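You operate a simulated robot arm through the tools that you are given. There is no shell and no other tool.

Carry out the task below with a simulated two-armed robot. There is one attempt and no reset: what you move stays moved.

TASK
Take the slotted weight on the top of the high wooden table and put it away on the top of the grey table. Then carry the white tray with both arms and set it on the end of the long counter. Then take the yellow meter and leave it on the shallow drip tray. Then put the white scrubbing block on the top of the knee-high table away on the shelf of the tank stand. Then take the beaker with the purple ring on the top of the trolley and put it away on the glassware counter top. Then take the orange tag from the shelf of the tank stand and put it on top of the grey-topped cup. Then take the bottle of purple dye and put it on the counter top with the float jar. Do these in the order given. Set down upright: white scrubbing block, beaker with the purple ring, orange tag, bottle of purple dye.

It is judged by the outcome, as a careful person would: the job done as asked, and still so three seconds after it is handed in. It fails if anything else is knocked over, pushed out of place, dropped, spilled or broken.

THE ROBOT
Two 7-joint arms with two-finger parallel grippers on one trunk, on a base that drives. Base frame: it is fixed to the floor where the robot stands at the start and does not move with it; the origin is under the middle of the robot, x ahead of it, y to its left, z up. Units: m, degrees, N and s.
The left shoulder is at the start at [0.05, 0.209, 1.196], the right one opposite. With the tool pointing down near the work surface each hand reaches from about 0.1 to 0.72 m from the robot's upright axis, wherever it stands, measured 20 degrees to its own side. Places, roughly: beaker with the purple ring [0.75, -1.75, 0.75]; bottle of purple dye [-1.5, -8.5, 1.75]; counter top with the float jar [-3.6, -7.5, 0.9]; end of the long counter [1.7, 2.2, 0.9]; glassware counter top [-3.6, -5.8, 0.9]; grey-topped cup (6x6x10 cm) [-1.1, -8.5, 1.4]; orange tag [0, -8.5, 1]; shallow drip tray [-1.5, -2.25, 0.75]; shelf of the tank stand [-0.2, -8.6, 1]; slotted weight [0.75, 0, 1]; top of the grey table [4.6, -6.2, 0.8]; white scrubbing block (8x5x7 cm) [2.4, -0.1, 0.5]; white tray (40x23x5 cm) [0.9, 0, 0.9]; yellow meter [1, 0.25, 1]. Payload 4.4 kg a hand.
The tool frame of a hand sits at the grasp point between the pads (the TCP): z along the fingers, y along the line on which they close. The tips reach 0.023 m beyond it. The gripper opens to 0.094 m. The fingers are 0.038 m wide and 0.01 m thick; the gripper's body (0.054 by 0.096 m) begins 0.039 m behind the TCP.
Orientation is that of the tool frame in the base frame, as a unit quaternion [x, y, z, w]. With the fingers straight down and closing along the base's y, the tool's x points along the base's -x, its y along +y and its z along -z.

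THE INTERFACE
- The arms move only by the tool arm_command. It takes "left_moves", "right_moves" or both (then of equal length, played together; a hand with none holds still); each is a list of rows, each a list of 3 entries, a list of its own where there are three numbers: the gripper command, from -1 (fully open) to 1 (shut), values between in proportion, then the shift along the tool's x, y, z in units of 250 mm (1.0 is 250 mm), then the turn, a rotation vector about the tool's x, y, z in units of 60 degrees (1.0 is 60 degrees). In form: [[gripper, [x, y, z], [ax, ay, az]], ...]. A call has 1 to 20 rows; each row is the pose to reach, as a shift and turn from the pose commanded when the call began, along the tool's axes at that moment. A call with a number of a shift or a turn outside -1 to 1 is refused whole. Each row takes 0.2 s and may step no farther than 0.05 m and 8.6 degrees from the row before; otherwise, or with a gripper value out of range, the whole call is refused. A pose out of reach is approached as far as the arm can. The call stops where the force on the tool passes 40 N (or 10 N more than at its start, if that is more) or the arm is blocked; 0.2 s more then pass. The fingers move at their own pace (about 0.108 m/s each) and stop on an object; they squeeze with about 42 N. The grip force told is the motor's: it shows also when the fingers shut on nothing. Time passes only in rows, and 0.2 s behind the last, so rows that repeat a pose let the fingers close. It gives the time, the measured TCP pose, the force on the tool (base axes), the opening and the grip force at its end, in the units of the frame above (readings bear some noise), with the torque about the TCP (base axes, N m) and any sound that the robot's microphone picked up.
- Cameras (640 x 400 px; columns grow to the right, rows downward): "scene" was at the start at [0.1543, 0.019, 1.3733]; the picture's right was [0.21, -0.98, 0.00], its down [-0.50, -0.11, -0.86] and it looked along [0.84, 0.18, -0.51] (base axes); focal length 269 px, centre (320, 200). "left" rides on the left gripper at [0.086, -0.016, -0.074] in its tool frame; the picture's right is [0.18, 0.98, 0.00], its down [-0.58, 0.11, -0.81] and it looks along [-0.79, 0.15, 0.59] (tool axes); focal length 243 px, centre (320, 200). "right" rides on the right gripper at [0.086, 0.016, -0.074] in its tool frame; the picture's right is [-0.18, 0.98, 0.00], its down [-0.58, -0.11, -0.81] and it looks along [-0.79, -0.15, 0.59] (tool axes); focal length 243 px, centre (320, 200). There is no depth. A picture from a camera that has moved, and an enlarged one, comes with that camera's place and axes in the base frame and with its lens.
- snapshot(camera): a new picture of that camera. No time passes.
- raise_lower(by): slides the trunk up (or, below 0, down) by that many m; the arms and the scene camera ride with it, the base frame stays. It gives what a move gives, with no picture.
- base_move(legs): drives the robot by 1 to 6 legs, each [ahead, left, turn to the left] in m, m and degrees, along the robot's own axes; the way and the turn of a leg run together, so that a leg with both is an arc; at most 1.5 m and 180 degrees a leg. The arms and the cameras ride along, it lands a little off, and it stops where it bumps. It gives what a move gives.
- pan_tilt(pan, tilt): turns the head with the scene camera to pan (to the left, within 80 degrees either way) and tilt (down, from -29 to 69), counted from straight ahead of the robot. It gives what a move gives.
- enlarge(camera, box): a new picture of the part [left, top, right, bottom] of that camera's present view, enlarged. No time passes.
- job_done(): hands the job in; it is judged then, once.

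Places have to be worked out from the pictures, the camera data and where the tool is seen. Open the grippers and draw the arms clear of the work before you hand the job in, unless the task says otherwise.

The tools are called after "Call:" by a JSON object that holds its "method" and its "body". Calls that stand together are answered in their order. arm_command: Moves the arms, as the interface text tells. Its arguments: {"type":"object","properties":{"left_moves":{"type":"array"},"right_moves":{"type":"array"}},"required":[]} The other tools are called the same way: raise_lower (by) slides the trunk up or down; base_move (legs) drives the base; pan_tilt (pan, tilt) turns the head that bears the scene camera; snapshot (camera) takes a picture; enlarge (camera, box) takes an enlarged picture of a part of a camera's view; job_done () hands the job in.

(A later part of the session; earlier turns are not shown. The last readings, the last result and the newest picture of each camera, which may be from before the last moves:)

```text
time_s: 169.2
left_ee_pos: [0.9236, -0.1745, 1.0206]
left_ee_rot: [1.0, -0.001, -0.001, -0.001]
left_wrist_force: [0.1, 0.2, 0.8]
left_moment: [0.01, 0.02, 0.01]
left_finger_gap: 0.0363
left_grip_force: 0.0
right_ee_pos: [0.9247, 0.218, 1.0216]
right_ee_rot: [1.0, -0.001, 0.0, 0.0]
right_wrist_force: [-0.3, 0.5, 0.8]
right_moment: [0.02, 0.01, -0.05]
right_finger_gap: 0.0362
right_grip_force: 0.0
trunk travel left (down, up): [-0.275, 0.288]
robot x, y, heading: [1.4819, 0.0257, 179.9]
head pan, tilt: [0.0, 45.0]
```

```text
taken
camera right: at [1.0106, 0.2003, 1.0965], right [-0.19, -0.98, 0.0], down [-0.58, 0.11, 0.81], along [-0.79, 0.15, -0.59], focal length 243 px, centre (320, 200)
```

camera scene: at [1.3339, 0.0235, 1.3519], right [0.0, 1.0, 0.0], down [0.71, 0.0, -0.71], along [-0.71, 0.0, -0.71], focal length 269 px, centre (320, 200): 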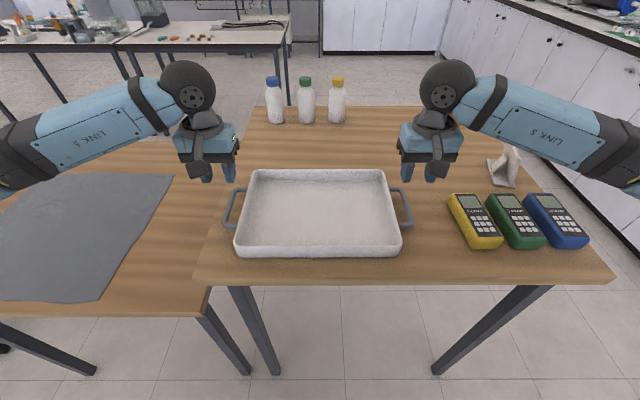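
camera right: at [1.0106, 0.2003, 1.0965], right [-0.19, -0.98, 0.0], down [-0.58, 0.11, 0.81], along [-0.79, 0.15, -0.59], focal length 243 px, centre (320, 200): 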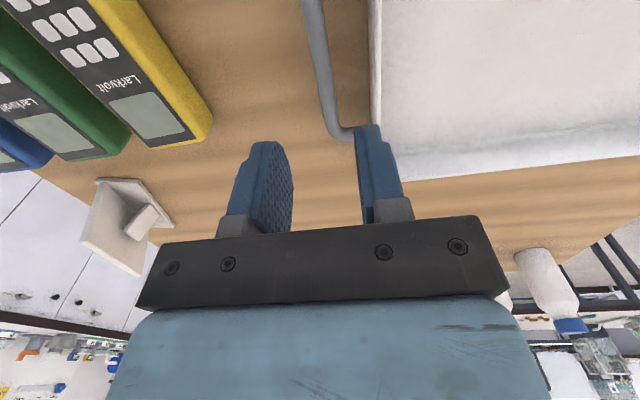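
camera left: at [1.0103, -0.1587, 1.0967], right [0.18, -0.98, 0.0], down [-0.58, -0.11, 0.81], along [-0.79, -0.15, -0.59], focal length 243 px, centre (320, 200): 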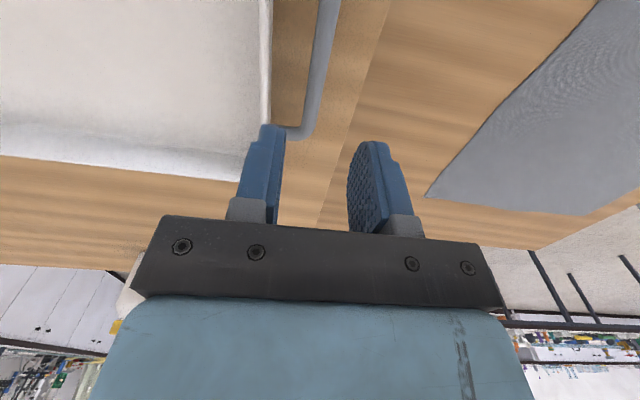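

The wrist views show each inner finger between bar and tray wall. I nudge the left hand 3 mm outward and lower both to z≈0.930.

Call:
{"method": "arm_command", "body": {"left_moves": [[0.234, [0, 0.012, 0], [0, 0, 0]], [0.234, [0, 0.012, 0.1], [0, 0, 0]], [0.234, [0, 0.012, 0.2], [0, 0, 0]], [0.234, [0, 0.012, 0.28], [0, 0, 0]], [0.234, [0, 0.012, 0.33], [0, 0, 0]], [0.234, [0, 0.012, 0.36], [0, 0, 0]], [0.234, [0, 0.012, 0.36], [0, 0, 0]]], "right_moves": [[0.234, [0, 0, 0], [0, 0, 0]], [0.234, [0, 0, 0.1], [0, 0, 0]], [0.234, [0, 0, 0.2], [0, 0, 0]], [0.234, [0, 0, 0.28], [0, 0, 0]], [0.234, [0, 0, 0.33], [0, 0, 0]], [0.234, [0, 0, 0.36], [0, 0, 0]], [0.234, [0, 0, 0.36], [0, 0, 0]]]}}

Call:
{"method": "snapshot", "body": {"camera": "left"}}

Call:
{"method": "snapshot", "body": {"camera": "right"}}

Call:
{"method": "enlarge", "body": {"camera": "scene", "box": [180, 100, 460, 275]}}

```text
time_s: 170.8
left_ee_pos: [0.9222, -0.1797, 0.9292]
left_ee_rot: [1.0, -0.001, 0.0, -0.001]
left_wrist_force: [-0.7, 0.7, 0.6]
left_moment: [0.03, 0.01, -0.05]
left_finger_gap: 0.036
left_grip_force: 0.0
right_ee_pos: [0.9232, 0.2169, 0.931]
right_ee_rot: [1.0, -0.001, 0.0, 0.0]
right_wrist_force: [0.9, -0.9, 0.5]
right_moment: [0.01, -0.04, 0.03]
right_finger_gap: 0.036
right_grip_force: 0.0
trunk travel left (down, up): [-0.275, 0.288]
robot x, y, heading: [1.4824, 0.0235, 180.3]
head pan, tilt: [0.0, 45.0]
```

```text
taken
camera left: at [1.0103, -0.1624, 1.0064], right [0.18, -0.98, 0.0], down [-0.58, -0.11, 0.81], along [-0.79, -0.15, -0.59], focal length 243 px, centre (320, 200)
```

left: 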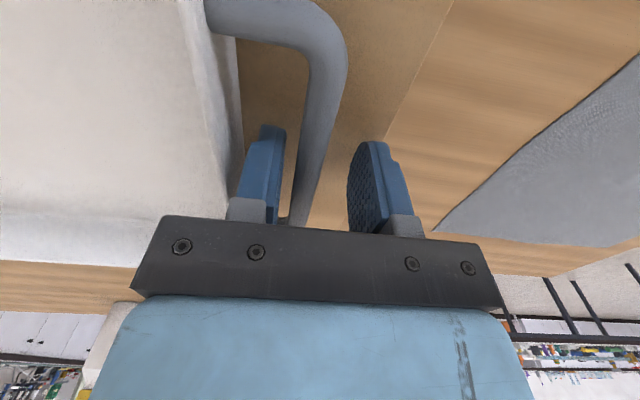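

```text
taken
camera right: at [1.0099, 0.1998, 1.0054], right [-0.19, -0.98, 0.0], down [-0.58, 0.11, 0.81], along [-0.79, 0.15, -0.59], focal length 243 px, centre (320, 200)
```

right: 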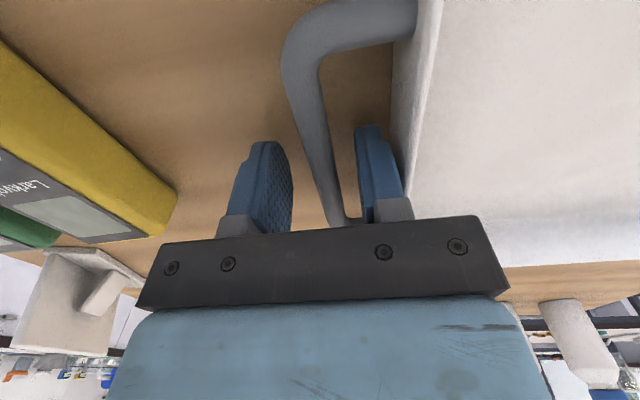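

```text
2.29 times, centred on (320, 188) of scene
camera zoom: at [1.3335, 0.0236, 1.3518], right [0.0, 1.0, 0.0], down [0.71, 0.0, -0.71], along [-0.71, 0.0, -0.71], focal length 616 px, centre (320, 229)
```

zoom: 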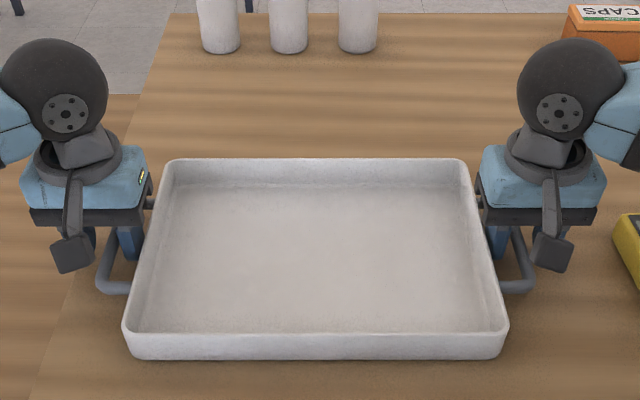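

Both bars lie between the fingers. I close while nudging each hand ~5 mm inward so the fingers meet the bars evenly.

Call:
{"method": "arm_command", "body": {"left_moves": [[0.45, [0, -0.01, 0], [0, 0, 0]], [0.6, [0, -0.02, 0], [0, 0, 0]], [1, [0, -0.02, 0], [0, 0, 0]], [1, [0, -0.02, 0], [0, 0, 0]], [1, [0, -0.02, 0], [0, 0, 0]]], "right_moves": [[0.45, [0, 0.009, 0], [0, 0, 0]], [0.6, [0, 0.018, 0], [0, 0, 0]], [1, [0, 0.018, 0], [0, 0, 0]], [1, [0, 0.018, 0], [0, 0, 0]], [1, [0, 0.018, 0], [0, 0, 0]]]}}

Call:
{"method": "snapshot", "body": {"camera": "left"}}

Call:
{"method": "snapshot", "body": {"camera": "right"}}

```text
time_s: 172.0
left_ee_pos: [0.9226, -0.1735, 0.9304]
left_ee_rot: [1.0, 0.0, 0.001, 0.0]
left_wrist_force: [-0.2, -3.7, 0.7]
left_moment: [-0.01, -0.07, 0.15]
left_finger_gap: 0.0113
left_grip_force: 41.5
right_ee_pos: [0.9229, 0.2117, 0.9297]
right_ee_rot: [1.0, -0.001, 0.0, -0.001]
right_wrist_force: [1.0, 2.8, -0.3]
right_moment: [-0.02, -0.01, 0.27]
right_finger_gap: 0.0114
right_grip_force: 42.0
trunk travel left (down, up): [-0.275, 0.288]
robot x, y, heading: [1.4813, 0.0236, 179.7]
head pan, tilt: [0.0, 45.0]
```

```text
taken
camera left: at [1.0101, -0.1573, 1.0063], right [0.18, -0.98, 0.0], down [-0.58, -0.11, 0.81], along [-0.79, -0.15, -0.59], focal length 243 px, centre (320, 200)
```

left: 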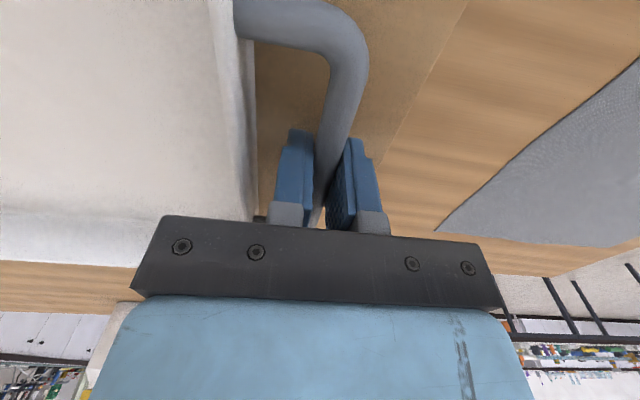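

```text
taken
camera right: at [1.01, 0.1954, 1.0055], right [-0.19, -0.98, 0.0], down [-0.58, 0.11, 0.81], along [-0.79, 0.15, -0.59], focal length 243 px, centre (320, 200)
```

right: 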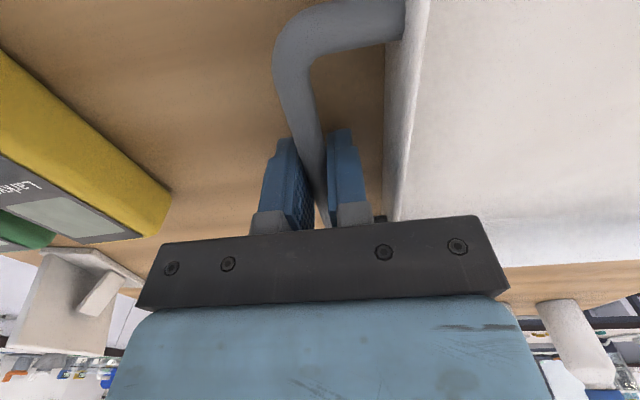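

Both grips hold (11.3 mm bars, ~42 N). I lift the tray by raising the trunk 0.12 m so that both hands rise together.

Call:
{"method": "raise_lower", "body": {"by": 0.12}}

Call:
{"method": "snapshot", "body": {"camera": "scene"}}

```text
time_s: 173.5
left_ee_pos: [0.9227, -0.1737, 1.0484]
left_ee_rot: [1.0, -0.001, 0.0, 0.0]
left_wrist_force: [-1.1, -4.2, -1.6]
left_moment: [-0.02, 0.0, 0.19]
left_finger_gap: 0.0115
left_grip_force: 42.0
right_ee_pos: [0.9239, 0.2124, 1.0509]
right_ee_rot: [1.0, -0.001, 0.001, 0.0]
right_wrist_force: [0.8, 4.7, -1.8]
right_moment: [0.02, -0.03, 0.27]
right_finger_gap: 0.0111
right_grip_force: 42.1
trunk travel left (down, up): [-0.395, 0.168]
robot x, y, heading: [1.4826, 0.0222, 179.8]
head pan, tilt: [0.0, 45.0]
```

```text
taken
camera scene: at [1.3327, 0.0235, 1.4717], right [0.0, 1.0, 0.0], down [0.71, 0.0, -0.71], along [-0.71, 0.0, -0.71], focal length 269 px, centre (320, 200)
```

scene: 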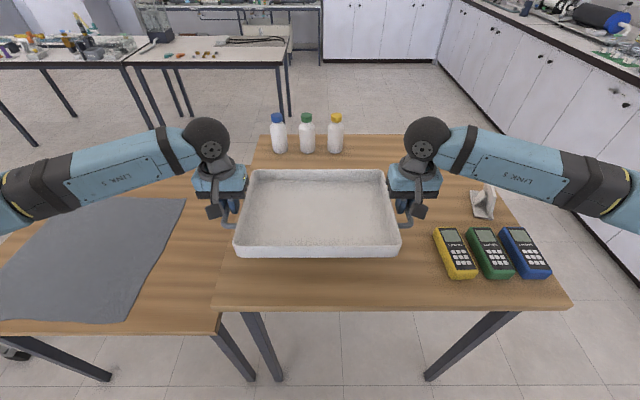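

The tray is level in both hands. I draw it 0.12 m closer to the body for the turn.

Call:
{"method": "arm_command", "body": {"left_moves": [[1, [0.16, 0, 0], [0, 0, 0]], [1, [0.32, 0, 0], [0, 0, 0]], [1, [0.48, 0, 0], [0, 0, 0]], [1, [0.48, 0, 0], [0, 0, 0]]], "right_moves": [[1, [0.16, 0, 0], [0, 0, 0]], [1, [0.32, 0, 0], [0, 0, 0]], [1, [0.48, 0, 0], [0, 0, 0]], [1, [0.48, 0, 0], [0, 0, 0]]]}}

Call:
{"method": "snapshot", "body": {"camera": "scene"}}

```text
time_s: 174.5
left_ee_pos: [1.0421, -0.1747, 1.0477]
left_ee_rot: [1.0, 0.0, 0.001, 0.002]
left_wrist_force: [-0.5, -23.0, -2.6]
left_moment: [-0.05, 0.07, -0.21]
left_finger_gap: 0.0112
left_grip_force: 41.9
right_ee_pos: [1.0422, 0.2113, 1.0501]
right_ee_rot: [1.0, -0.001, 0.001, -0.001]
right_wrist_force: [0.0, 22.2, -1.7]
right_moment: [0.09, -0.04, 0.18]
right_finger_gap: 0.0112
right_grip_force: 42.1
trunk travel left (down, up): [-0.395, 0.168]
robot x, y, heading: [1.4849, 0.0207, 180.0]
head pan, tilt: [0.0, 45.0]
```

```text
taken
camera scene: at [1.3318, 0.0236, 1.4716], right [0.0, 1.0, 0.0], down [0.71, 0.0, -0.71], along [-0.71, 0.0, -0.71], focal length 269 px, centre (320, 200)
```

scene: 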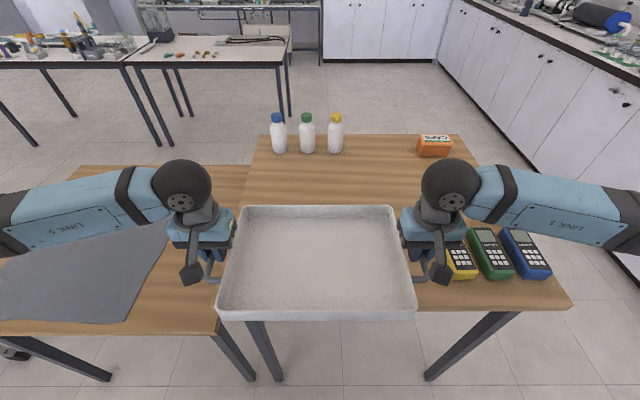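

There's about 22 N of squeeze between the hands; I relax it by easing each hand 1 mm outward.

Call:
{"method": "arm_command", "body": {"left_moves": [[1, [0, 0.004, 0], [0, 0, 0]], [1, [0, 0.004, 0], [0, 0, 0]]], "right_moves": [[1, [0, -0.004, 0], [0, 0, 0]], [1, [0, -0.004, 0], [0, 0, 0]]]}}

```text
time_s: 175.1
left_ee_pos: [1.0422, -0.1753, 1.0492]
left_ee_rot: [1.0, -0.002, -0.001, -0.002]
left_wrist_force: [0.0, -7.1, -2.2]
left_moment: [-0.03, -0.1, 0.09]
left_finger_gap: 0.0112
left_grip_force: 42.1
right_ee_pos: [1.0434, 0.2111, 1.0517]
right_ee_rot: [1.0, -0.001, 0.0, 0.002]
right_wrist_force: [-0.1, 7.0, -2.3]
right_moment: [0.03, 0.14, -0.11]
right_finger_gap: 0.0115
right_grip_force: 41.6
trunk travel left (down, up): [-0.395, 0.168]
robot x, y, heading: [1.4851, 0.0207, 179.8]
head pan, tilt: [0.0, 45.0]
```

Squeeze is down to 7 N. I back up 0.2 m, turn right to face the counter and advance a little.

Call:
{"method": "base_move", "body": {"legs": [[-0.2, 0, 0], [0, 0, -90], [0.6, 0, 0]]}}

Call:
{"method": "pan_tilt", "body": {"pan": 0, "tilt": 35}}

Call:
{"method": "snapshot", "body": {"camera": "scene"}}

```text
time_s: 183.5
left_ee_pos: [1.4868, 1.0624, 1.0488]
left_ee_rot: [-0.706, 0.708, -0.002, 0.0]
left_wrist_force: [38.5, -0.4, -1.9]
left_moment: [0.02, -0.09, 0.04]
left_finger_gap: 0.0112
left_grip_force: 41.4
right_ee_pos: [1.8737, 1.0605, 1.0512]
right_ee_rot: [-0.706, 0.708, 0.001, -0.001]
right_wrist_force: [-38.3, 0.2, -1.9]
right_moment: [0.04, 0.09, -0.08]
right_finger_gap: 0.0115
right_grip_force: 43.1
trunk travel left (down, up): [-0.395, 0.168]
robot x, y, heading: [1.6846, 0.6234, 89.8]
head pan, tilt: [0.0, 45.0]
```

```text
time_s: 184.2
left_ee_pos: [1.4863, 1.0638, 1.0489]
left_ee_rot: [-0.707, 0.708, 0.001, 0.001]
left_wrist_force: [3.6, 0.1, -2.1]
left_moment: [0.05, -0.03, 0.06]
left_finger_gap: 0.011
left_grip_force: 41.8
right_ee_pos: [1.8745, 1.0608, 1.0495]
right_ee_rot: [-0.706, 0.708, 0.001, 0.0]
right_wrist_force: [-4.0, -0.6, -1.4]
right_moment: [-0.01, 0.01, -0.07]
right_finger_gap: 0.0113
right_grip_force: 42.2
trunk travel left (down, up): [-0.395, 0.168]
robot x, y, heading: [1.6865, 0.6208, 89.6]
head pan, tilt: [0.0, 35.0]
```

```text
taken
camera scene: at [1.684, 0.7773, 1.4865], right [1.0, 0.0, 0.0], down [0.0, -0.57, -0.82], along [0.0, 0.82, -0.57], focal length 269 px, centre (320, 200)
```

scene: 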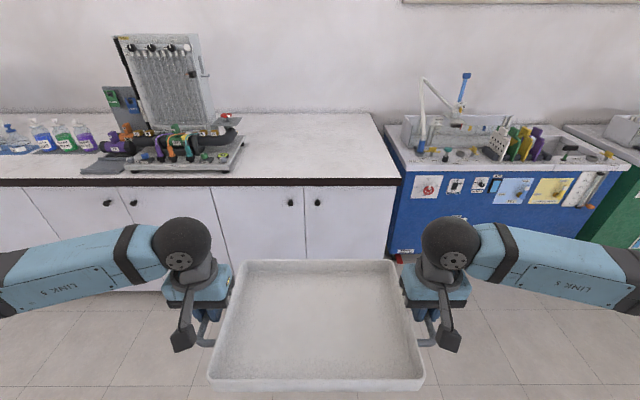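

The counter's end right of the instrument (x≈1.33 to 2.03, front edge y≈1.78) is free. I drive 0.8 m forward so the tray comes above it.

Call:
{"method": "base_move", "body": {"legs": [[0.8, 0, 0]]}}

Call:
{"method": "pan_tilt", "body": {"pan": 0, "tilt": 50}}

Call:
{"method": "snapshot", "body": {"camera": "scene"}}

Call:
{"method": "snapshot", "body": {"camera": "left"}}

Call:
{"method": "snapshot", "body": {"camera": "right"}}

```text
time_s: 188.6
left_ee_pos: [1.4859, 1.8664, 1.0492]
left_ee_rot: [0.707, -0.707, 0.0, 0.0]
left_wrist_force: [10.0, -0.2, -2.3]
left_moment: [-0.02, -0.06, 0.05]
left_finger_gap: 0.0114
left_grip_force: 42.6
right_ee_pos: [1.872, 1.8659, 1.0498]
right_ee_rot: [0.708, -0.706, -0.001, 0.0]
right_wrist_force: [-10.6, 1.1, -1.2]
right_moment: [0.03, 0.02, -0.07]
right_finger_gap: 0.0113
right_grip_force: 41.7
trunk travel left (down, up): [-0.395, 0.168]
robot x, y, heading: [1.6828, 1.4287, 90.0]
head pan, tilt: [0.0, 35.0]
```

```text
time_s: 189.3
left_ee_pos: [1.4866, 1.8655, 1.0496]
left_ee_rot: [0.707, -0.707, 0.0, -0.001]
left_wrist_force: [0.6, -0.3, -2.5]
left_moment: [0.03, 0.0, 0.1]
left_finger_gap: 0.0115
left_grip_force: 42.1
right_ee_pos: [1.8728, 1.8652, 1.0507]
right_ee_rot: [0.708, -0.707, -0.001, 0.001]
right_wrist_force: [-0.5, -0.3, -2.2]
right_moment: [0.0, -0.05, -0.1]
right_finger_gap: 0.0114
right_grip_force: 42.1
trunk travel left (down, up): [-0.395, 0.168]
robot x, y, heading: [1.6886, 1.4221, 89.9]
head pan, tilt: [0.0, 50.0]
```

```text
taken
camera scene: at [1.6842, 1.5704, 1.4649], right [1.0, 0.0, 0.0], down [0.0, -0.77, -0.64], along [0.0, 0.64, -0.77], focal length 269 px, centre (320, 200)
```

scene: 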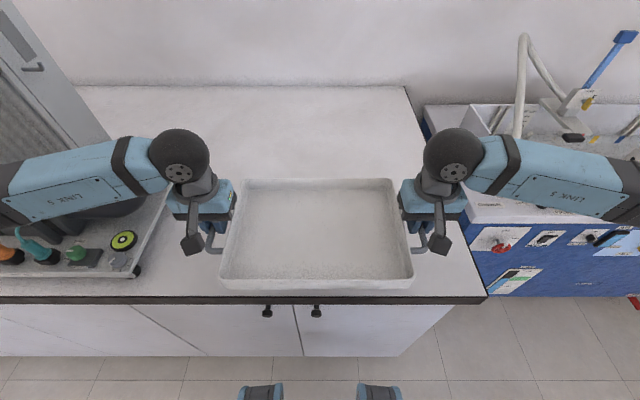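

```text
taken
camera left: at [1.5031, 1.7801, 1.1252], right [-0.98, -0.18, 0.0], down [-0.11, 0.58, 0.81], along [-0.15, 0.79, -0.59], focal length 243 px, centre (320, 200)
```

left: 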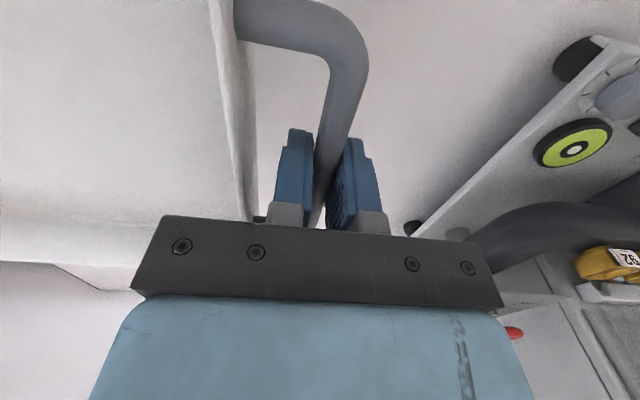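

```text
taken
camera right: at [1.8561, 1.7788, 1.1254], right [-0.98, 0.18, 0.0], down [0.11, 0.58, 0.81], along [0.15, 0.79, -0.59], focal length 243 px, centre (320, 200)
```

right: 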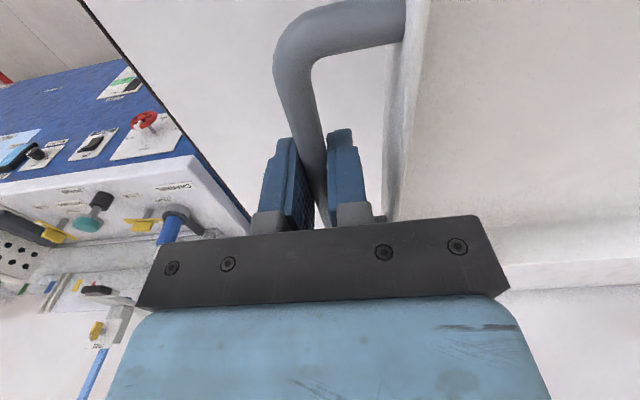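

The tray must go ~0.10 m further in. Before extending I check the left forearm against the tall instrument and the right against the faucet.

Call:
{"method": "pan_tilt", "body": {"pan": 50, "tilt": 30}}

Call:
{"method": "snapshot", "body": {"camera": "scene"}}

Call:
{"method": "pan_tilt", "body": {"pan": -50, "tilt": 30}}

Call:
{"method": "snapshot", "body": {"camera": "scene"}}

```text
time_s: 190.5
left_ee_pos: [1.4862, 1.8656, 1.0487]
left_ee_rot: [0.707, -0.707, 0.0, -0.001]
left_wrist_force: [2.2, 0.5, -1.7]
left_moment: [-0.03, 0.0, 0.09]
left_finger_gap: 0.0114
left_grip_force: 41.7
right_ee_pos: [1.8727, 1.8653, 1.0503]
right_ee_rot: [0.708, -0.706, -0.001, 0.0]
right_wrist_force: [-1.4, -1.0, -2.0]
right_moment: [0.03, 0.01, -0.08]
right_finger_gap: 0.0112
right_grip_force: 41.9
trunk travel left (down, up): [-0.395, 0.168]
robot x, y, heading: [1.6862, 1.4228, 89.8]
head pan, tilt: [50.0, 30.0]
```

```text
taken
camera scene: at [1.615, 1.5516, 1.4944], right [0.64, 0.77, 0.0], down [0.38, -0.32, -0.87], along [-0.66, 0.56, -0.5], focal length 269 px, centre (320, 200)
```

scene: 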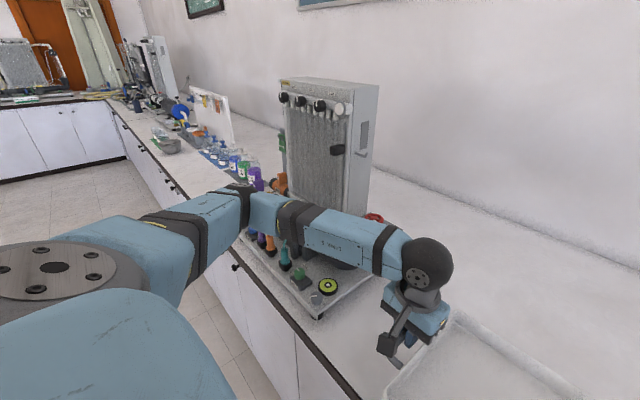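

```text
time_s: 192.3
left_ee_pos: [1.4859, 1.8665, 1.0488]
left_ee_rot: [0.707, -0.707, 0.0, -0.001]
left_wrist_force: [2.6, -0.7, -2.6]
left_moment: [0.02, 0.0, 0.07]
left_finger_gap: 0.0112
left_grip_force: 41.9
right_ee_pos: [1.8722, 1.8661, 1.0506]
right_ee_rot: [0.707, -0.707, -0.001, 0.001]
right_wrist_force: [-3.0, -0.3, -1.2]
right_moment: [-0.01, 0.03, -0.13]
right_finger_gap: 0.0113
right_grip_force: 42.5
trunk travel left (down, up): [-0.395, 0.168]
robot x, y, heading: [1.687, 1.428, 89.8]
head pan, tilt: [-50.0, 30.0]
```

```text
taken
camera scene: at [1.7535, 1.5517, 1.4944], right [0.64, -0.77, 0.0], down [-0.38, -0.32, -0.87], along [0.66, 0.56, -0.5], focal length 269 px, centre (320, 200)
```

scene: 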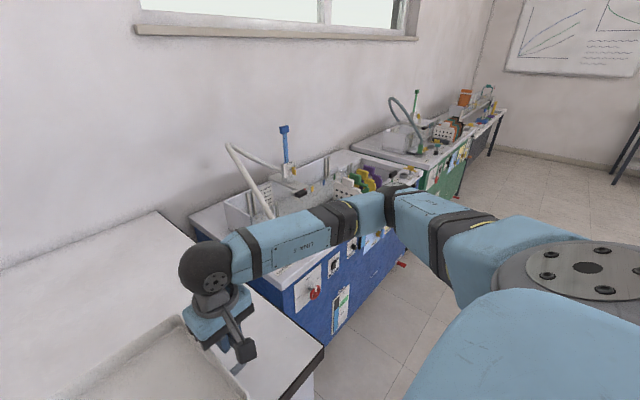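

The forearms keep clear of the tall panel and faucet. I extend the tray 0.10 m forward over the counter with both arms.

Call:
{"method": "arm_command", "body": {"left_moves": [[1, [-0.13, 0, 0], [0, 0, 0]], [1, [-0.26, 0, 0], [0, 0, 0]], [1, [-0.4, 0, 0], [0, 0, 0]], [1, [-0.4, 0, 0], [0, 0, 0]]], "right_moves": [[1, [-0.13, 0, 0], [0, 0, 0]], [1, [-0.26, 0, 0], [0, 0, 0]], [1, [-0.4, 0, 0], [0, 0, 0]], [1, [-0.4, 0, 0], [0, 0, 0]]]}}

Call:
{"method": "pan_tilt", "body": {"pan": 30, "tilt": 45}}

Call:
{"method": "snapshot", "body": {"camera": "scene"}}

```text
time_s: 193.3
left_ee_pos: [1.488, 1.9663, 1.0488]
left_ee_rot: [0.707, -0.707, 0.0, -0.001]
left_wrist_force: [-5.6, -2.5, -2.3]
left_moment: [0.21, 0.02, -0.26]
left_finger_gap: 0.0115
left_grip_force: 42.0
right_ee_pos: [1.8729, 1.9654, 1.052]
right_ee_rot: [0.708, -0.707, -0.001, -0.001]
right_wrist_force: [5.7, -0.4, -1.8]
right_moment: [-0.2, -0.02, -0.37]
right_finger_gap: 0.0115
right_grip_force: 41.8
trunk travel left (down, up): [-0.395, 0.168]
robot x, y, heading: [1.6821, 1.4265, 90.0]
head pan, tilt: [-50.0, 30.0]
```

```text
time_s: 194.8
left_ee_pos: [1.4869, 1.9669, 1.0505]
left_ee_rot: [0.708, -0.706, 0.001, -0.001]
left_wrist_force: [-10.6, -1.9, -2.5]
left_moment: [-0.07, 0.09, -0.34]
left_finger_gap: 0.0114
left_grip_force: 42.0
right_ee_pos: [1.8726, 1.9655, 1.0504]
right_ee_rot: [0.708, -0.706, 0.0, 0.001]
right_wrist_force: [10.8, 0.6, -1.6]
right_moment: [0.03, -0.03, -0.34]
right_finger_gap: 0.0113
right_grip_force: 42.3
trunk travel left (down, up): [-0.395, 0.168]
robot x, y, heading: [1.6851, 1.4233, 90.0]
head pan, tilt: [30.0, 45.0]
```

```text
taken
camera scene: at [1.6436, 1.5639, 1.4718], right [0.87, 0.5, 0.0], down [0.35, -0.61, -0.71], along [-0.35, 0.61, -0.71], focal length 269 px, centre (320, 200)
```

scene: 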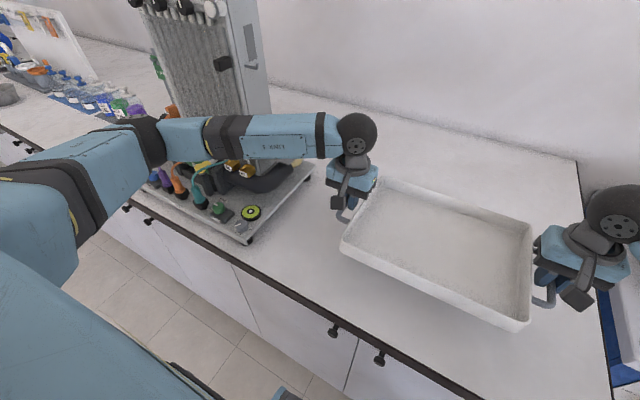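

Nothing tall lies under the forearm. I lower the tray with both arms by 0.09 m, then feel for contact.

Call:
{"method": "arm_command", "body": {"left_moves": [[1, [0, 0, 0.12], [0, 0, 0]], [1, [0, 0, 0.24], [0, 0, 0]], [1, [0, 0, 0.32], [0, 0, 0]], [1, [0, 0, 0.36], [0, 0, 0]], [1, [0, 0, 0.36], [0, 0, 0]]], "right_moves": [[1, [0, 0, 0.12], [0, 0, 0]], [1, [0, 0, 0.24], [0, 0, 0]], [1, [0, 0, 0.32], [0, 0, 0]], [1, [0, 0, 0.36], [0, 0, 0]], [1, [0, 0, 0.36], [0, 0, 0]]]}}

Call:
{"method": "snapshot", "body": {"camera": "scene"}}

Call:
{"method": "snapshot", "body": {"camera": "left"}}

```text
time_s: 196.0
left_ee_pos: [1.4868, 1.9661, 0.9583]
left_ee_rot: [0.707, -0.707, 0.001, 0.0]
left_wrist_force: [-8.3, -0.9, -2.0]
left_moment: [0.1, 0.02, -0.06]
left_finger_gap: 0.0114
left_grip_force: 41.7
right_ee_pos: [1.8728, 1.9672, 0.9601]
right_ee_rot: [0.708, -0.706, -0.001, 0.0]
right_wrist_force: [9.2, 0.5, -1.7]
right_moment: [-0.09, -0.05, -0.29]
right_finger_gap: 0.0112
right_grip_force: 42.2
trunk travel left (down, up): [-0.395, 0.168]
robot x, y, heading: [1.6856, 1.4257, 89.9]
head pan, tilt: [30.0, 45.0]
```

```text
taken
camera scene: at [1.6436, 1.5637, 1.4718], right [0.87, 0.5, 0.0], down [0.35, -0.61, -0.71], along [-0.35, 0.61, -0.71], focal length 269 px, centre (320, 200)
```

scene: 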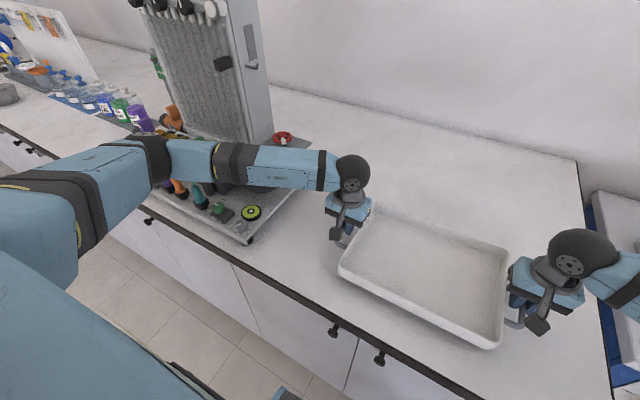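

```text
taken
camera left: at [1.5034, 1.8806, 1.0356], right [-0.98, -0.18, 0.0], down [-0.11, 0.58, 0.81], along [-0.15, 0.79, -0.59], focal length 243 px, centre (320, 200)
```

left: 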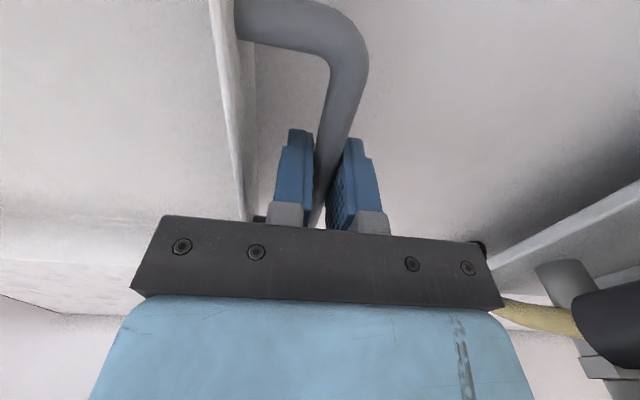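

Still clear. I lower further in small steps toward contact.

Call:
{"method": "arm_command", "body": {"left_moves": [[1, [0, 0, 0.02], [0, 0, 0]], [1, [0, 0, 0.04], [0, 0, 0]], [1, [0, 0, 0.06], [0, 0, 0]], [1, [0, 0, 0.08], [0, 0, 0]], [1, [0, 0, 0.08], [0, 0, 0]]], "right_moves": [[1, [0, 0, 0.02], [0, 0, 0]], [1, [0, 0, 0.04], [0, 0, 0]], [1, [0, 0, 0.06], [0, 0, 0]], [1, [0, 0, 0.08], [0, 0, 0]], [1, [0, 0, 0.08], [0, 0, 0]]]}}

```text
time_s: 197.2
left_ee_pos: [1.4859, 1.9646, 0.9387]
left_ee_rot: [0.708, -0.706, 0.0, 0.0]
left_wrist_force: [-13.3, 1.7, -2.0]
left_moment: [-0.05, 0.05, 0.15]
left_finger_gap: 0.0114
left_grip_force: 42.1
right_ee_pos: [1.8723, 1.9648, 0.9415]
right_ee_rot: [0.708, -0.706, -0.001, 0.001]
right_wrist_force: [12.9, 0.1, -2.2]
right_moment: [0.04, -0.02, 0.09]
right_finger_gap: 0.0114
right_grip_force: 42.1
trunk travel left (down, up): [-0.395, 0.168]
robot x, y, heading: [1.6879, 1.4267, 90.1]
head pan, tilt: [30.0, 45.0]
```

No contact yet at 0.939/0.941. I continue in 2 mm steps.

Call:
{"method": "arm_command", "body": {"left_moves": [[1, [0, 0, 0.008], [0, 0, 0]], [1, [0, 0, 0.016], [0, 0, 0]], [1, [0, 0, 0.024], [0, 0, 0]], [1, [0, 0, 0.024], [0, 0, 0]]], "right_moves": [[1, [0, 0, 0.008], [0, 0, 0]], [1, [0, 0, 0.016], [0, 0, 0]], [1, [0, 0, 0.024], [0, 0, 0]], [1, [0, 0, 0.024], [0, 0, 0]]]}}

Call:
{"method": "arm_command", "body": {"left_moves": [[1, [0, 0, 0.008], [0, 0, 0]], [1, [0, 0, 0.012], [0, 0, 0]], [1, [0, 0, 0.012], [0, 0, 0]]], "right_moves": [[1, [0, 0, 0.008], [0, 0, 0]], [1, [0, 0, 0.012], [0, 0, 0]], [1, [0, 0, 0.012], [0, 0, 0]]]}}

```text
time_s: 198.2
left_ee_pos: [1.4868, 1.9657, 0.9326]
left_ee_rot: [-0.707, 0.707, 0.0, 0.0]
left_wrist_force: [-14.7, 0.1, -1.2]
left_moment: [0.0, 0.01, 0.09]
left_finger_gap: 0.0112
left_grip_force: 42.1
right_ee_pos: [1.8721, 1.9648, 0.9354]
right_ee_rot: [-0.707, 0.707, 0.001, -0.001]
right_wrist_force: [12.8, -0.6, -1.4]
right_moment: [-0.01, -0.05, -0.01]
right_finger_gap: 0.0113
right_grip_force: 41.8
trunk travel left (down, up): [-0.395, 0.168]
robot x, y, heading: [1.6864, 1.4273, 89.9]
head pan, tilt: [30.0, 45.0]
```

```text
time_s: 199.0
left_ee_pos: [1.4856, 1.9654, 0.9304]
left_ee_rot: [0.707, -0.707, 0.0, -0.001]
left_wrist_force: [-16.7, 0.3, 3.7]
left_moment: [-0.35, 0.07, 0.06]
left_finger_gap: 0.0114
left_grip_force: 41.3
right_ee_pos: [1.873, 1.9651, 0.9318]
right_ee_rot: [0.708, -0.707, -0.001, 0.0]
right_wrist_force: [15.8, 0.0, -0.9]
right_moment: [-0.28, -0.03, 0.02]
right_finger_gap: 0.0113
right_grip_force: 42.0
trunk travel left (down, up): [-0.395, 0.168]
robot x, y, heading: [1.6867, 1.4243, 90.1]
head pan, tilt: [30.0, 45.0]
```

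Contact begins at the left (0.9304); I lower the right side 1.5 mm more so the tray rests evenly.

Call:
{"method": "arm_command", "body": {"left_moves": [[1, [0, 0, 0.002], [0, 0, 0]], [1, [0, 0, 0.002], [0, 0, 0]]], "right_moves": [[1, [0, 0, 0.007], [0, 0, 0]], [1, [0, 0, 0.007], [0, 0, 0]]]}}

Call:
{"method": "snapshot", "body": {"camera": "left"}}

Call:
{"method": "snapshot", "body": {"camera": "right"}}

```text
time_s: 199.6
left_ee_pos: [1.4862, 1.9656, 0.9312]
left_ee_rot: [0.708, -0.706, 0.001, 0.0]
left_wrist_force: [-18.1, 3.2, 7.0]
left_moment: [-0.72, 0.06, 0.07]
left_finger_gap: 0.0115
left_grip_force: 42.2
right_ee_pos: [1.8726, 1.9651, 0.9305]
right_ee_rot: [0.708, -0.706, -0.001, 0.0]
right_wrist_force: [18.7, 0.8, 6.2]
right_moment: [-1.21, -0.02, 0.11]
right_finger_gap: 0.0109
right_grip_force: 41.7
trunk travel left (down, up): [-0.395, 0.168]
robot x, y, heading: [1.6858, 1.429, 89.8]
head pan, tilt: [30.0, 45.0]
```

```text
taken
camera left: at [1.5033, 1.8799, 1.0065], right [-0.98, -0.19, 0.0], down [-0.11, 0.58, 0.81], along [-0.15, 0.79, -0.59], focal length 243 px, centre (320, 200)
```

left: 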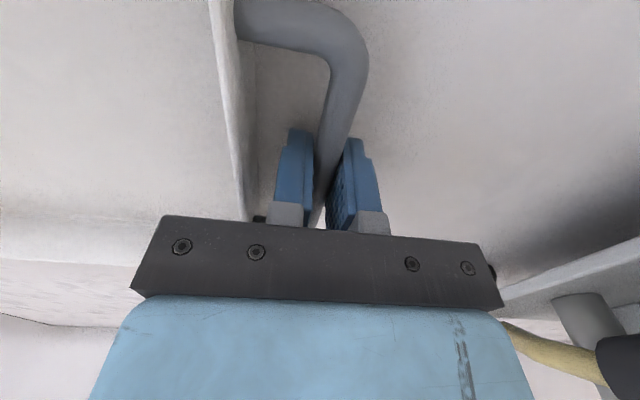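

```text
taken
camera right: at [1.8561, 1.8788, 1.0057], right [-0.98, 0.18, 0.0], down [0.11, 0.58, 0.81], along [0.15, 0.79, -0.59], focal length 243 px, centre (320, 200)
```

right: 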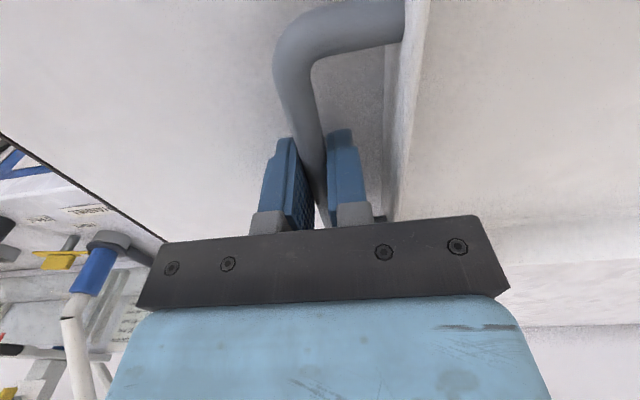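

The tray rests on the counter (z≈0.90). I open both grippers to ~30 mm and lift the hands straight up.

Call:
{"method": "arm_command", "body": {"left_moves": [[0.36, [0, 0, 0], [0, 0, 0]], [0.36, [0, 0, 0], [0, 0, 0]], [0.36, [0, 0, 0], [0, 0, 0]], [0.36, [0, 0, -0.08], [0, 0, 0]], [0.36, [0, 0, -0.2], [0, 0, 0]], [0.36, [0, 0, -0.36], [0, 0, 0]], [0.36, [0, 0, -0.52], [0, 0, 0]]], "right_moves": [[0.36, [0, 0, 0], [0, 0, 0]], [0.36, [0, 0, 0], [0, 0, 0]], [0.36, [0, 0, 0], [0, 0, 0]], [0.36, [0, 0, -0.08], [0, 0, 0]], [0.36, [0, 0, -0.2], [0, 0, 0]], [0.36, [0, 0, -0.36], [0, 0, 0]], [0.36, [0, 0, -0.52], [0, 0, 0]]]}}

Call:
{"method": "snapshot", "body": {"camera": "scene"}}

```text
time_s: 201.2
left_ee_pos: [1.4859, 1.9647, 1.0599]
left_ee_rot: [0.707, -0.707, 0.001, -0.001]
left_wrist_force: [-0.1, -0.3, -0.2]
left_moment: [0.02, 0.03, 0.04]
left_finger_gap: 0.0301
left_grip_force: 0.1
right_ee_pos: [1.8726, 1.9646, 1.0615]
right_ee_rot: [0.708, -0.707, -0.001, 0.0]
right_wrist_force: [-0.4, -0.4, 0.2]
right_moment: [0.02, -0.01, 0.0]
right_finger_gap: 0.0301
right_grip_force: 0.0
trunk travel left (down, up): [-0.395, 0.168]
robot x, y, heading: [1.6864, 1.4247, 89.9]
head pan, tilt: [30.0, 45.0]
```

```text
taken
camera scene: at [1.6436, 1.5626, 1.4718], right [0.87, 0.5, 0.0], down [0.35, -0.61, -0.71], along [-0.35, 0.61, -0.71], focal length 269 px, centre (320, 200)
```

scene: 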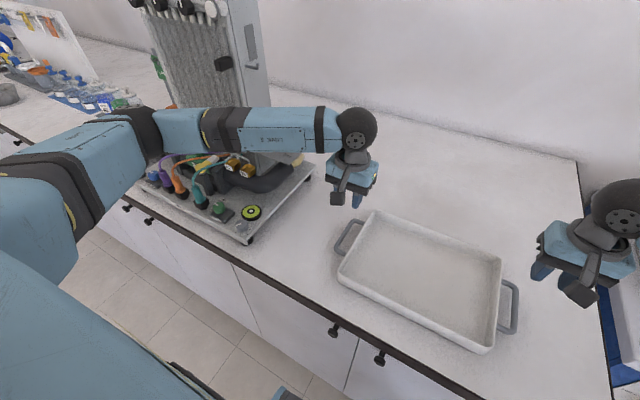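

The tray is standing at the counter end. I retract both hands up and back before driving off.

Call:
{"method": "arm_command", "body": {"left_moves": [[0.36, [0.08, 0, -0.12], [0, 0, 0]], [0.36, [0.2, 0, -0.24], [0, 0, 0]], [0.36, [0.36, 0, -0.32], [0, 0, 0]], [0.36, [0.52, 0, -0.36], [0, 0, 0]], [0.36, [0.68, 0, -0.4], [0, 0, 0]], [0.36, [0.8, 0, -0.4], [0, 0, 0]]], "right_moves": [[0.36, [0.08, 0, -0.12], [0, 0, 0]], [0.36, [0.2, 0, -0.24], [0, 0, 0]], [0.36, [0.36, 0, -0.32], [0, 0, 0]], [0.36, [0.52, 0, -0.36], [0, 0, 0]], [0.36, [0.68, 0, -0.4], [0, 0, 0]], [0.36, [0.8, 0, -0.4], [0, 0, 0]]]}}

Call:
{"method": "pan_tilt", "body": {"pan": 0, "tilt": 45}}

Call:
{"method": "snapshot", "body": {"camera": "scene"}}

```text
time_s: 202.6
left_ee_pos: [1.4846, 1.765, 1.1611]
left_ee_rot: [0.708, -0.707, 0.0, -0.001]
left_wrist_force: [0.4, 0.3, 0.2]
left_moment: [0.0, -0.01, 0.0]
left_finger_gap: 0.0298
left_grip_force: 0.0
right_ee_pos: [1.8714, 1.7637, 1.1628]
right_ee_rot: [0.708, -0.707, -0.001, -0.001]
right_wrist_force: [0.3, -0.7, 0.4]
right_moment: [0.02, 0.02, 0.03]
right_finger_gap: 0.0303
right_grip_force: 0.2
trunk travel left (down, up): [-0.395, 0.168]
robot x, y, heading: [1.6854, 1.4253, 90.1]
head pan, tilt: [30.0, 45.0]
```

```text
time_s: 203.5
left_ee_pos: [1.4861, 1.7653, 1.1588]
left_ee_rot: [0.707, -0.707, 0.001, 0.0]
left_wrist_force: [0.3, -1.0, 1.4]
left_moment: [-0.03, 0.0, -0.01]
left_finger_gap: 0.0305
left_grip_force: 0.1
right_ee_pos: [1.8711, 1.7648, 1.1626]
right_ee_rot: [0.708, -0.706, 0.0, 0.0]
right_wrist_force: [0.3, -0.1, 0.4]
right_moment: [0.01, 0.0, -0.01]
right_finger_gap: 0.0303
right_grip_force: 0.0
trunk travel left (down, up): [-0.395, 0.168]
robot x, y, heading: [1.6877, 1.4224, 89.9]
head pan, tilt: [0.0, 45.0]
```

```text
taken
camera scene: at [1.6841, 1.5743, 1.4718], right [1.0, 0.0, 0.0], down [0.0, -0.71, -0.71], along [0.0, 0.71, -0.71], focal length 269 px, centre (320, 200)
```

scene: 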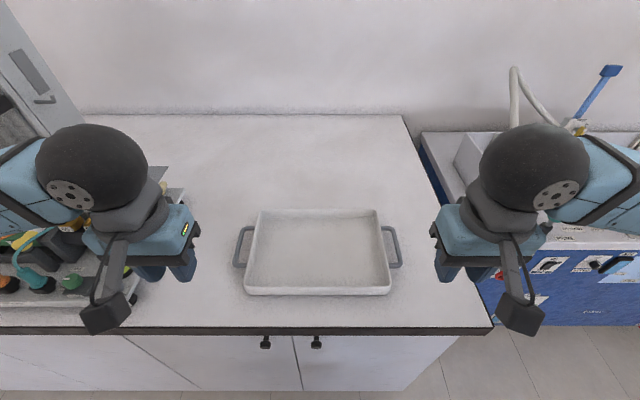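

Both hands are clear. I back to y≈0.15, turn left to face the wooden table again, and approach for the yellow meter.

Call:
{"method": "base_move", "body": {"legs": [[-1.27, 0, 0], [0, 0, 90], [0.16, 0, 0]]}}

Call:
{"method": "snapshot", "body": {"camera": "scene"}}

Call:
{"method": "snapshot", "body": {"camera": "right"}}

```text
time_s: 214.7
left_ee_pos: [1.185, -0.0313, 1.1592]
left_ee_rot: [1.0, -0.002, 0.001, -0.001]
left_wrist_force: [-0.3, 0.0, 0.0]
left_moment: [0.01, -0.03, 0.02]
left_finger_gap: 0.0299
left_grip_force: 0.1
right_ee_pos: [1.1872, 0.3541, 1.1612]
right_ee_rot: [1.0, -0.001, 0.0, 0.001]
right_wrist_force: [0.2, -0.6, -0.1]
right_moment: [0.0, 0.0, 0.0]
right_finger_gap: 0.0302
right_grip_force: 0.1
trunk travel left (down, up): [-0.395, 0.168]
robot x, y, heading: [1.5251, 0.1716, 179.6]
head pan, tilt: [0.0, 45.0]
```

```text
taken
camera scene: at [1.3762, 0.1678, 1.4718], right [0.0, 1.0, 0.0], down [0.71, 0.0, -0.71], along [-0.71, 0.0, -0.71], focal length 269 px, centre (320, 200)
```

scene: 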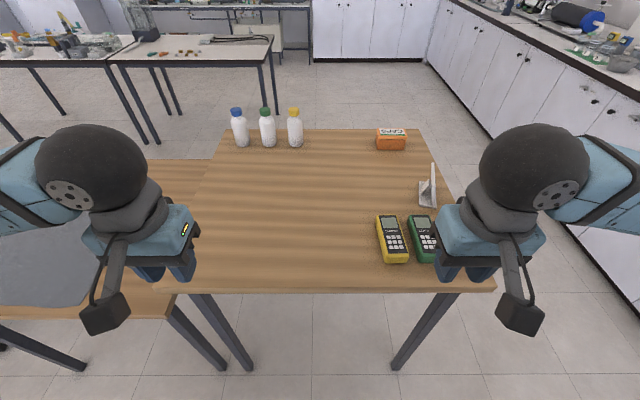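

```text
taken
camera right: at [1.2741, 0.338, 1.2354], right [-0.19, -0.98, 0.0], down [-0.58, 0.11, 0.81], along [-0.79, 0.15, -0.59], focal length 243 px, centre (320, 200)
```

right: 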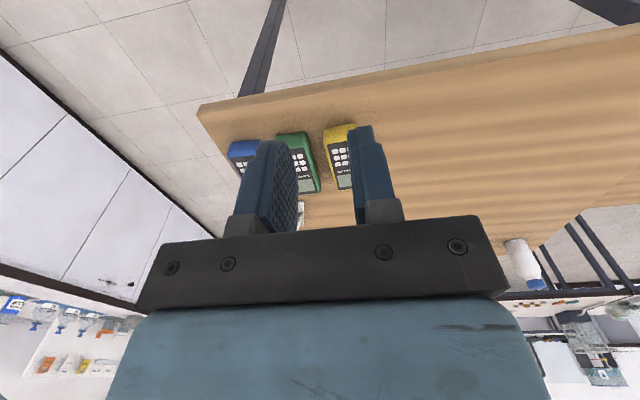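

I enlarge the meters to judge their width and the gaps.

Call:
{"method": "enlarge", "body": {"camera": "scene", "box": [360, 200, 460, 270]}}

Call:
{"method": "enlarge", "body": {"camera": "right", "box": [210, 100, 400, 220]}}

```text
5.71 times, centred on (410, 235) of scene
camera zoom: at [1.3762, 0.1678, 1.4718], right [0.0, 1.0, 0.0], down [0.71, 0.0, -0.71], along [-0.71, 0.0, -0.71], focal length 1540 px, centre (-194, 0)
```

zoom: 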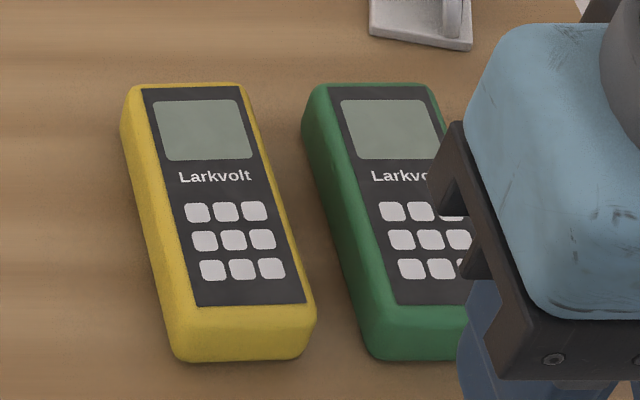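

```text
3.33 times, centred on (305, 160) of right
camera zoom: at [1.2741, 0.338, 1.2354], right [-0.19, -0.98, 0.0], down [-0.58, 0.11, 0.81], along [-0.79, 0.15, -0.59], focal length 809 px, centre (370, 333)
```

zoom: 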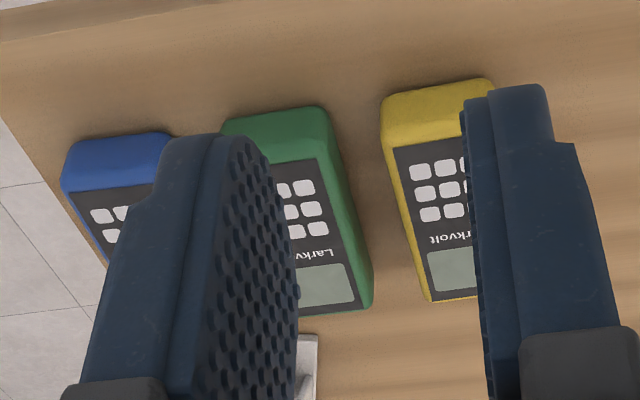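

The yellow meter is about 56 mm wide at y≈0.319–0.375, x≈0.885–1.02, with a ~33 mm gap to the green one. I bring the right hand above its middle with the fingers opened to 76 mm.

Call:
{"method": "arm_command", "body": {"right_moves": [[-0.617, [-0.187, 0.006, 0], [0, 0, 0]], [-0.617, [-0.374, 0.011, 0], [0, 0, 0]], [-0.617, [-0.562, 0.017, 0], [0, 0, 0]], [-0.617, [-0.749, 0.022, 0], [0, 0, 0]], [-0.617, [-0.936, 0.028, 0], [0, 0, 0]], [-0.617, [-0.936, 0.028, 0.16], [0, 0, 0]], [-0.617, [-0.936, 0.028, 0.32], [0, 0, 0]], [-0.617, [-0.936, 0.028, 0.48], [0, 0, 0]], [-0.617, [-0.936, 0.028, 0.6], [0, 0, 0]], [-0.617, [-0.936, 0.028, 0.6], [0, 0, 0]]]}}

Call:
{"method": "snapshot", "body": {"camera": "scene"}}

Call:
{"method": "snapshot", "body": {"camera": "right"}}

```text
time_s: 216.9
left_ee_pos: [1.1853, -0.0326, 1.1595]
left_ee_rot: [1.0, -0.002, 0.0, 0.0]
left_wrist_force: [-0.3, 0.5, 0.2]
left_moment: [0.01, 0.01, 0.01]
left_finger_gap: 0.0303
left_grip_force: 0.1
right_ee_pos: [0.9538, 0.3479, 1.0101]
right_ee_rot: [1.0, 0.0, 0.001, 0.001]
right_wrist_force: [0.0, -0.5, 0.4]
right_moment: [-0.03, 0.02, 0.01]
right_finger_gap: 0.076
right_grip_force: 0.1
trunk travel left (down, up): [-0.395, 0.168]
robot x, y, heading: [1.527, 0.1654, 180.0]
head pan, tilt: [0.0, 45.0]
```

```text
taken
camera scene: at [1.3765, 0.1676, 1.4718], right [0.0, 1.0, 0.0], down [0.71, 0.0, -0.71], along [-0.71, 0.0, -0.71], focal length 269 px, centre (320, 200)
```

scene: 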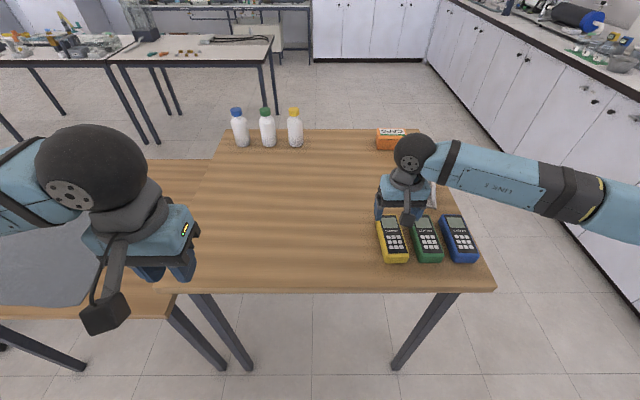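

```text
taken
camera right: at [1.0394, 0.3321, 1.0856], right [-0.19, -0.98, 0.0], down [-0.58, 0.11, 0.81], along [-0.79, 0.15, -0.59], focal length 243 px, centre (320, 200)
```

right: 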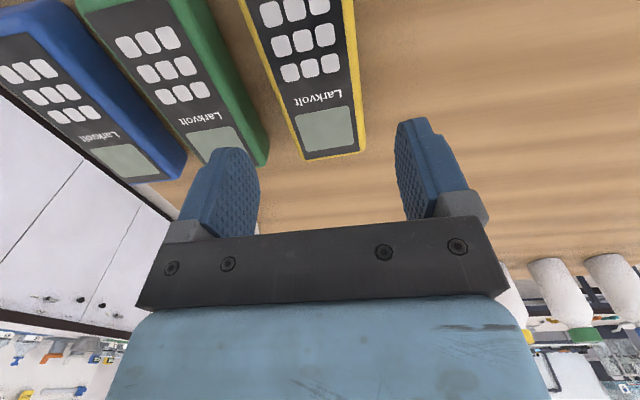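

The meter lies centred at y≈0.350 between the open fingers. I shift 2 mm and lower to z≈0.925.

Call:
{"method": "arm_command", "body": {"right_moves": [[-0.617, [0, -0.008, 0.08], [0, 0, 0]], [-0.617, [0, -0.008, 0.18], [0, 0, 0]], [-0.617, [0, -0.008, 0.26], [0, 0, 0]], [-0.617, [0, -0.008, 0.31], [0, 0, 0]], [-0.617, [0, -0.008, 0.336], [0, 0, 0]], [-0.617, [0, -0.008, 0.336], [0, 0, 0]]]}}

Call:
{"method": "snapshot", "body": {"camera": "right"}}

Call:
{"method": "enlarge", "body": {"camera": "scene", "box": [340, 130, 500, 275]}}

```text
time_s: 218.3
left_ee_pos: [1.1853, -0.032, 1.1579]
left_ee_rot: [1.0, -0.002, 0.0, -0.001]
left_wrist_force: [-0.2, 0.0, -0.1]
left_moment: [0.01, 0.01, 0.0]
left_finger_gap: 0.0303
left_grip_force: 0.0
right_ee_pos: [0.9544, 0.3503, 0.9273]
right_ee_rot: [1.0, -0.002, 0.0, 0.001]
right_wrist_force: [0.3, 0.5, -0.3]
right_moment: [0.01, -0.01, 0.02]
right_finger_gap: 0.0759
right_grip_force: 0.0
trunk travel left (down, up): [-0.395, 0.168]
robot x, y, heading: [1.5274, 0.1667, 179.9]
head pan, tilt: [0.0, 45.0]
```

```text
taken
camera right: at [1.04, 0.3334, 1.0019], right [-0.19, -0.98, 0.0], down [-0.58, 0.11, 0.81], along [-0.79, 0.15, -0.59], focal length 243 px, centre (320, 200)
```

right: 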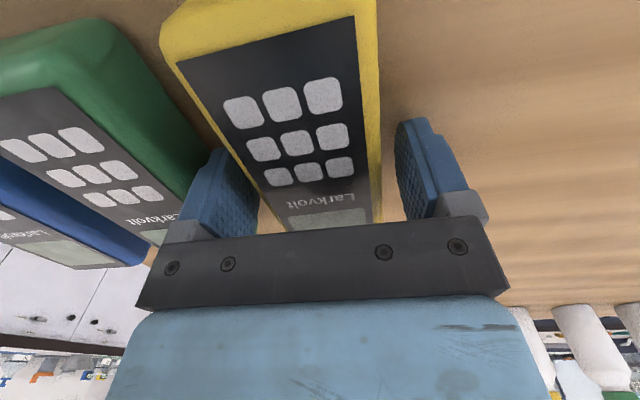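

```text
2.76 times, centred on (420, 202) of scene
camera zoom: at [1.3764, 0.1678, 1.4718], right [0.0, 1.0, 0.0], down [0.71, 0.0, -0.71], along [-0.71, 0.0, -0.71], focal length 743 px, centre (44, 193)
```

zoom: 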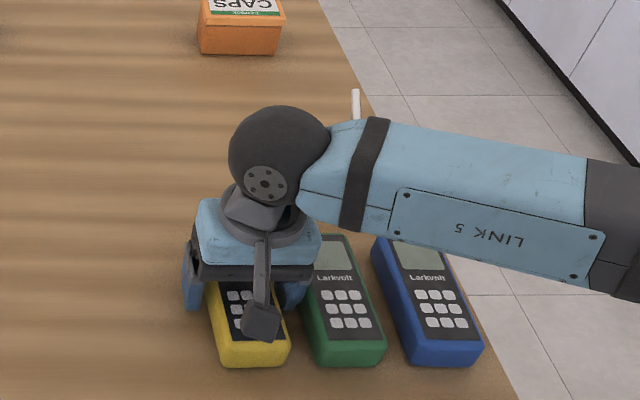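

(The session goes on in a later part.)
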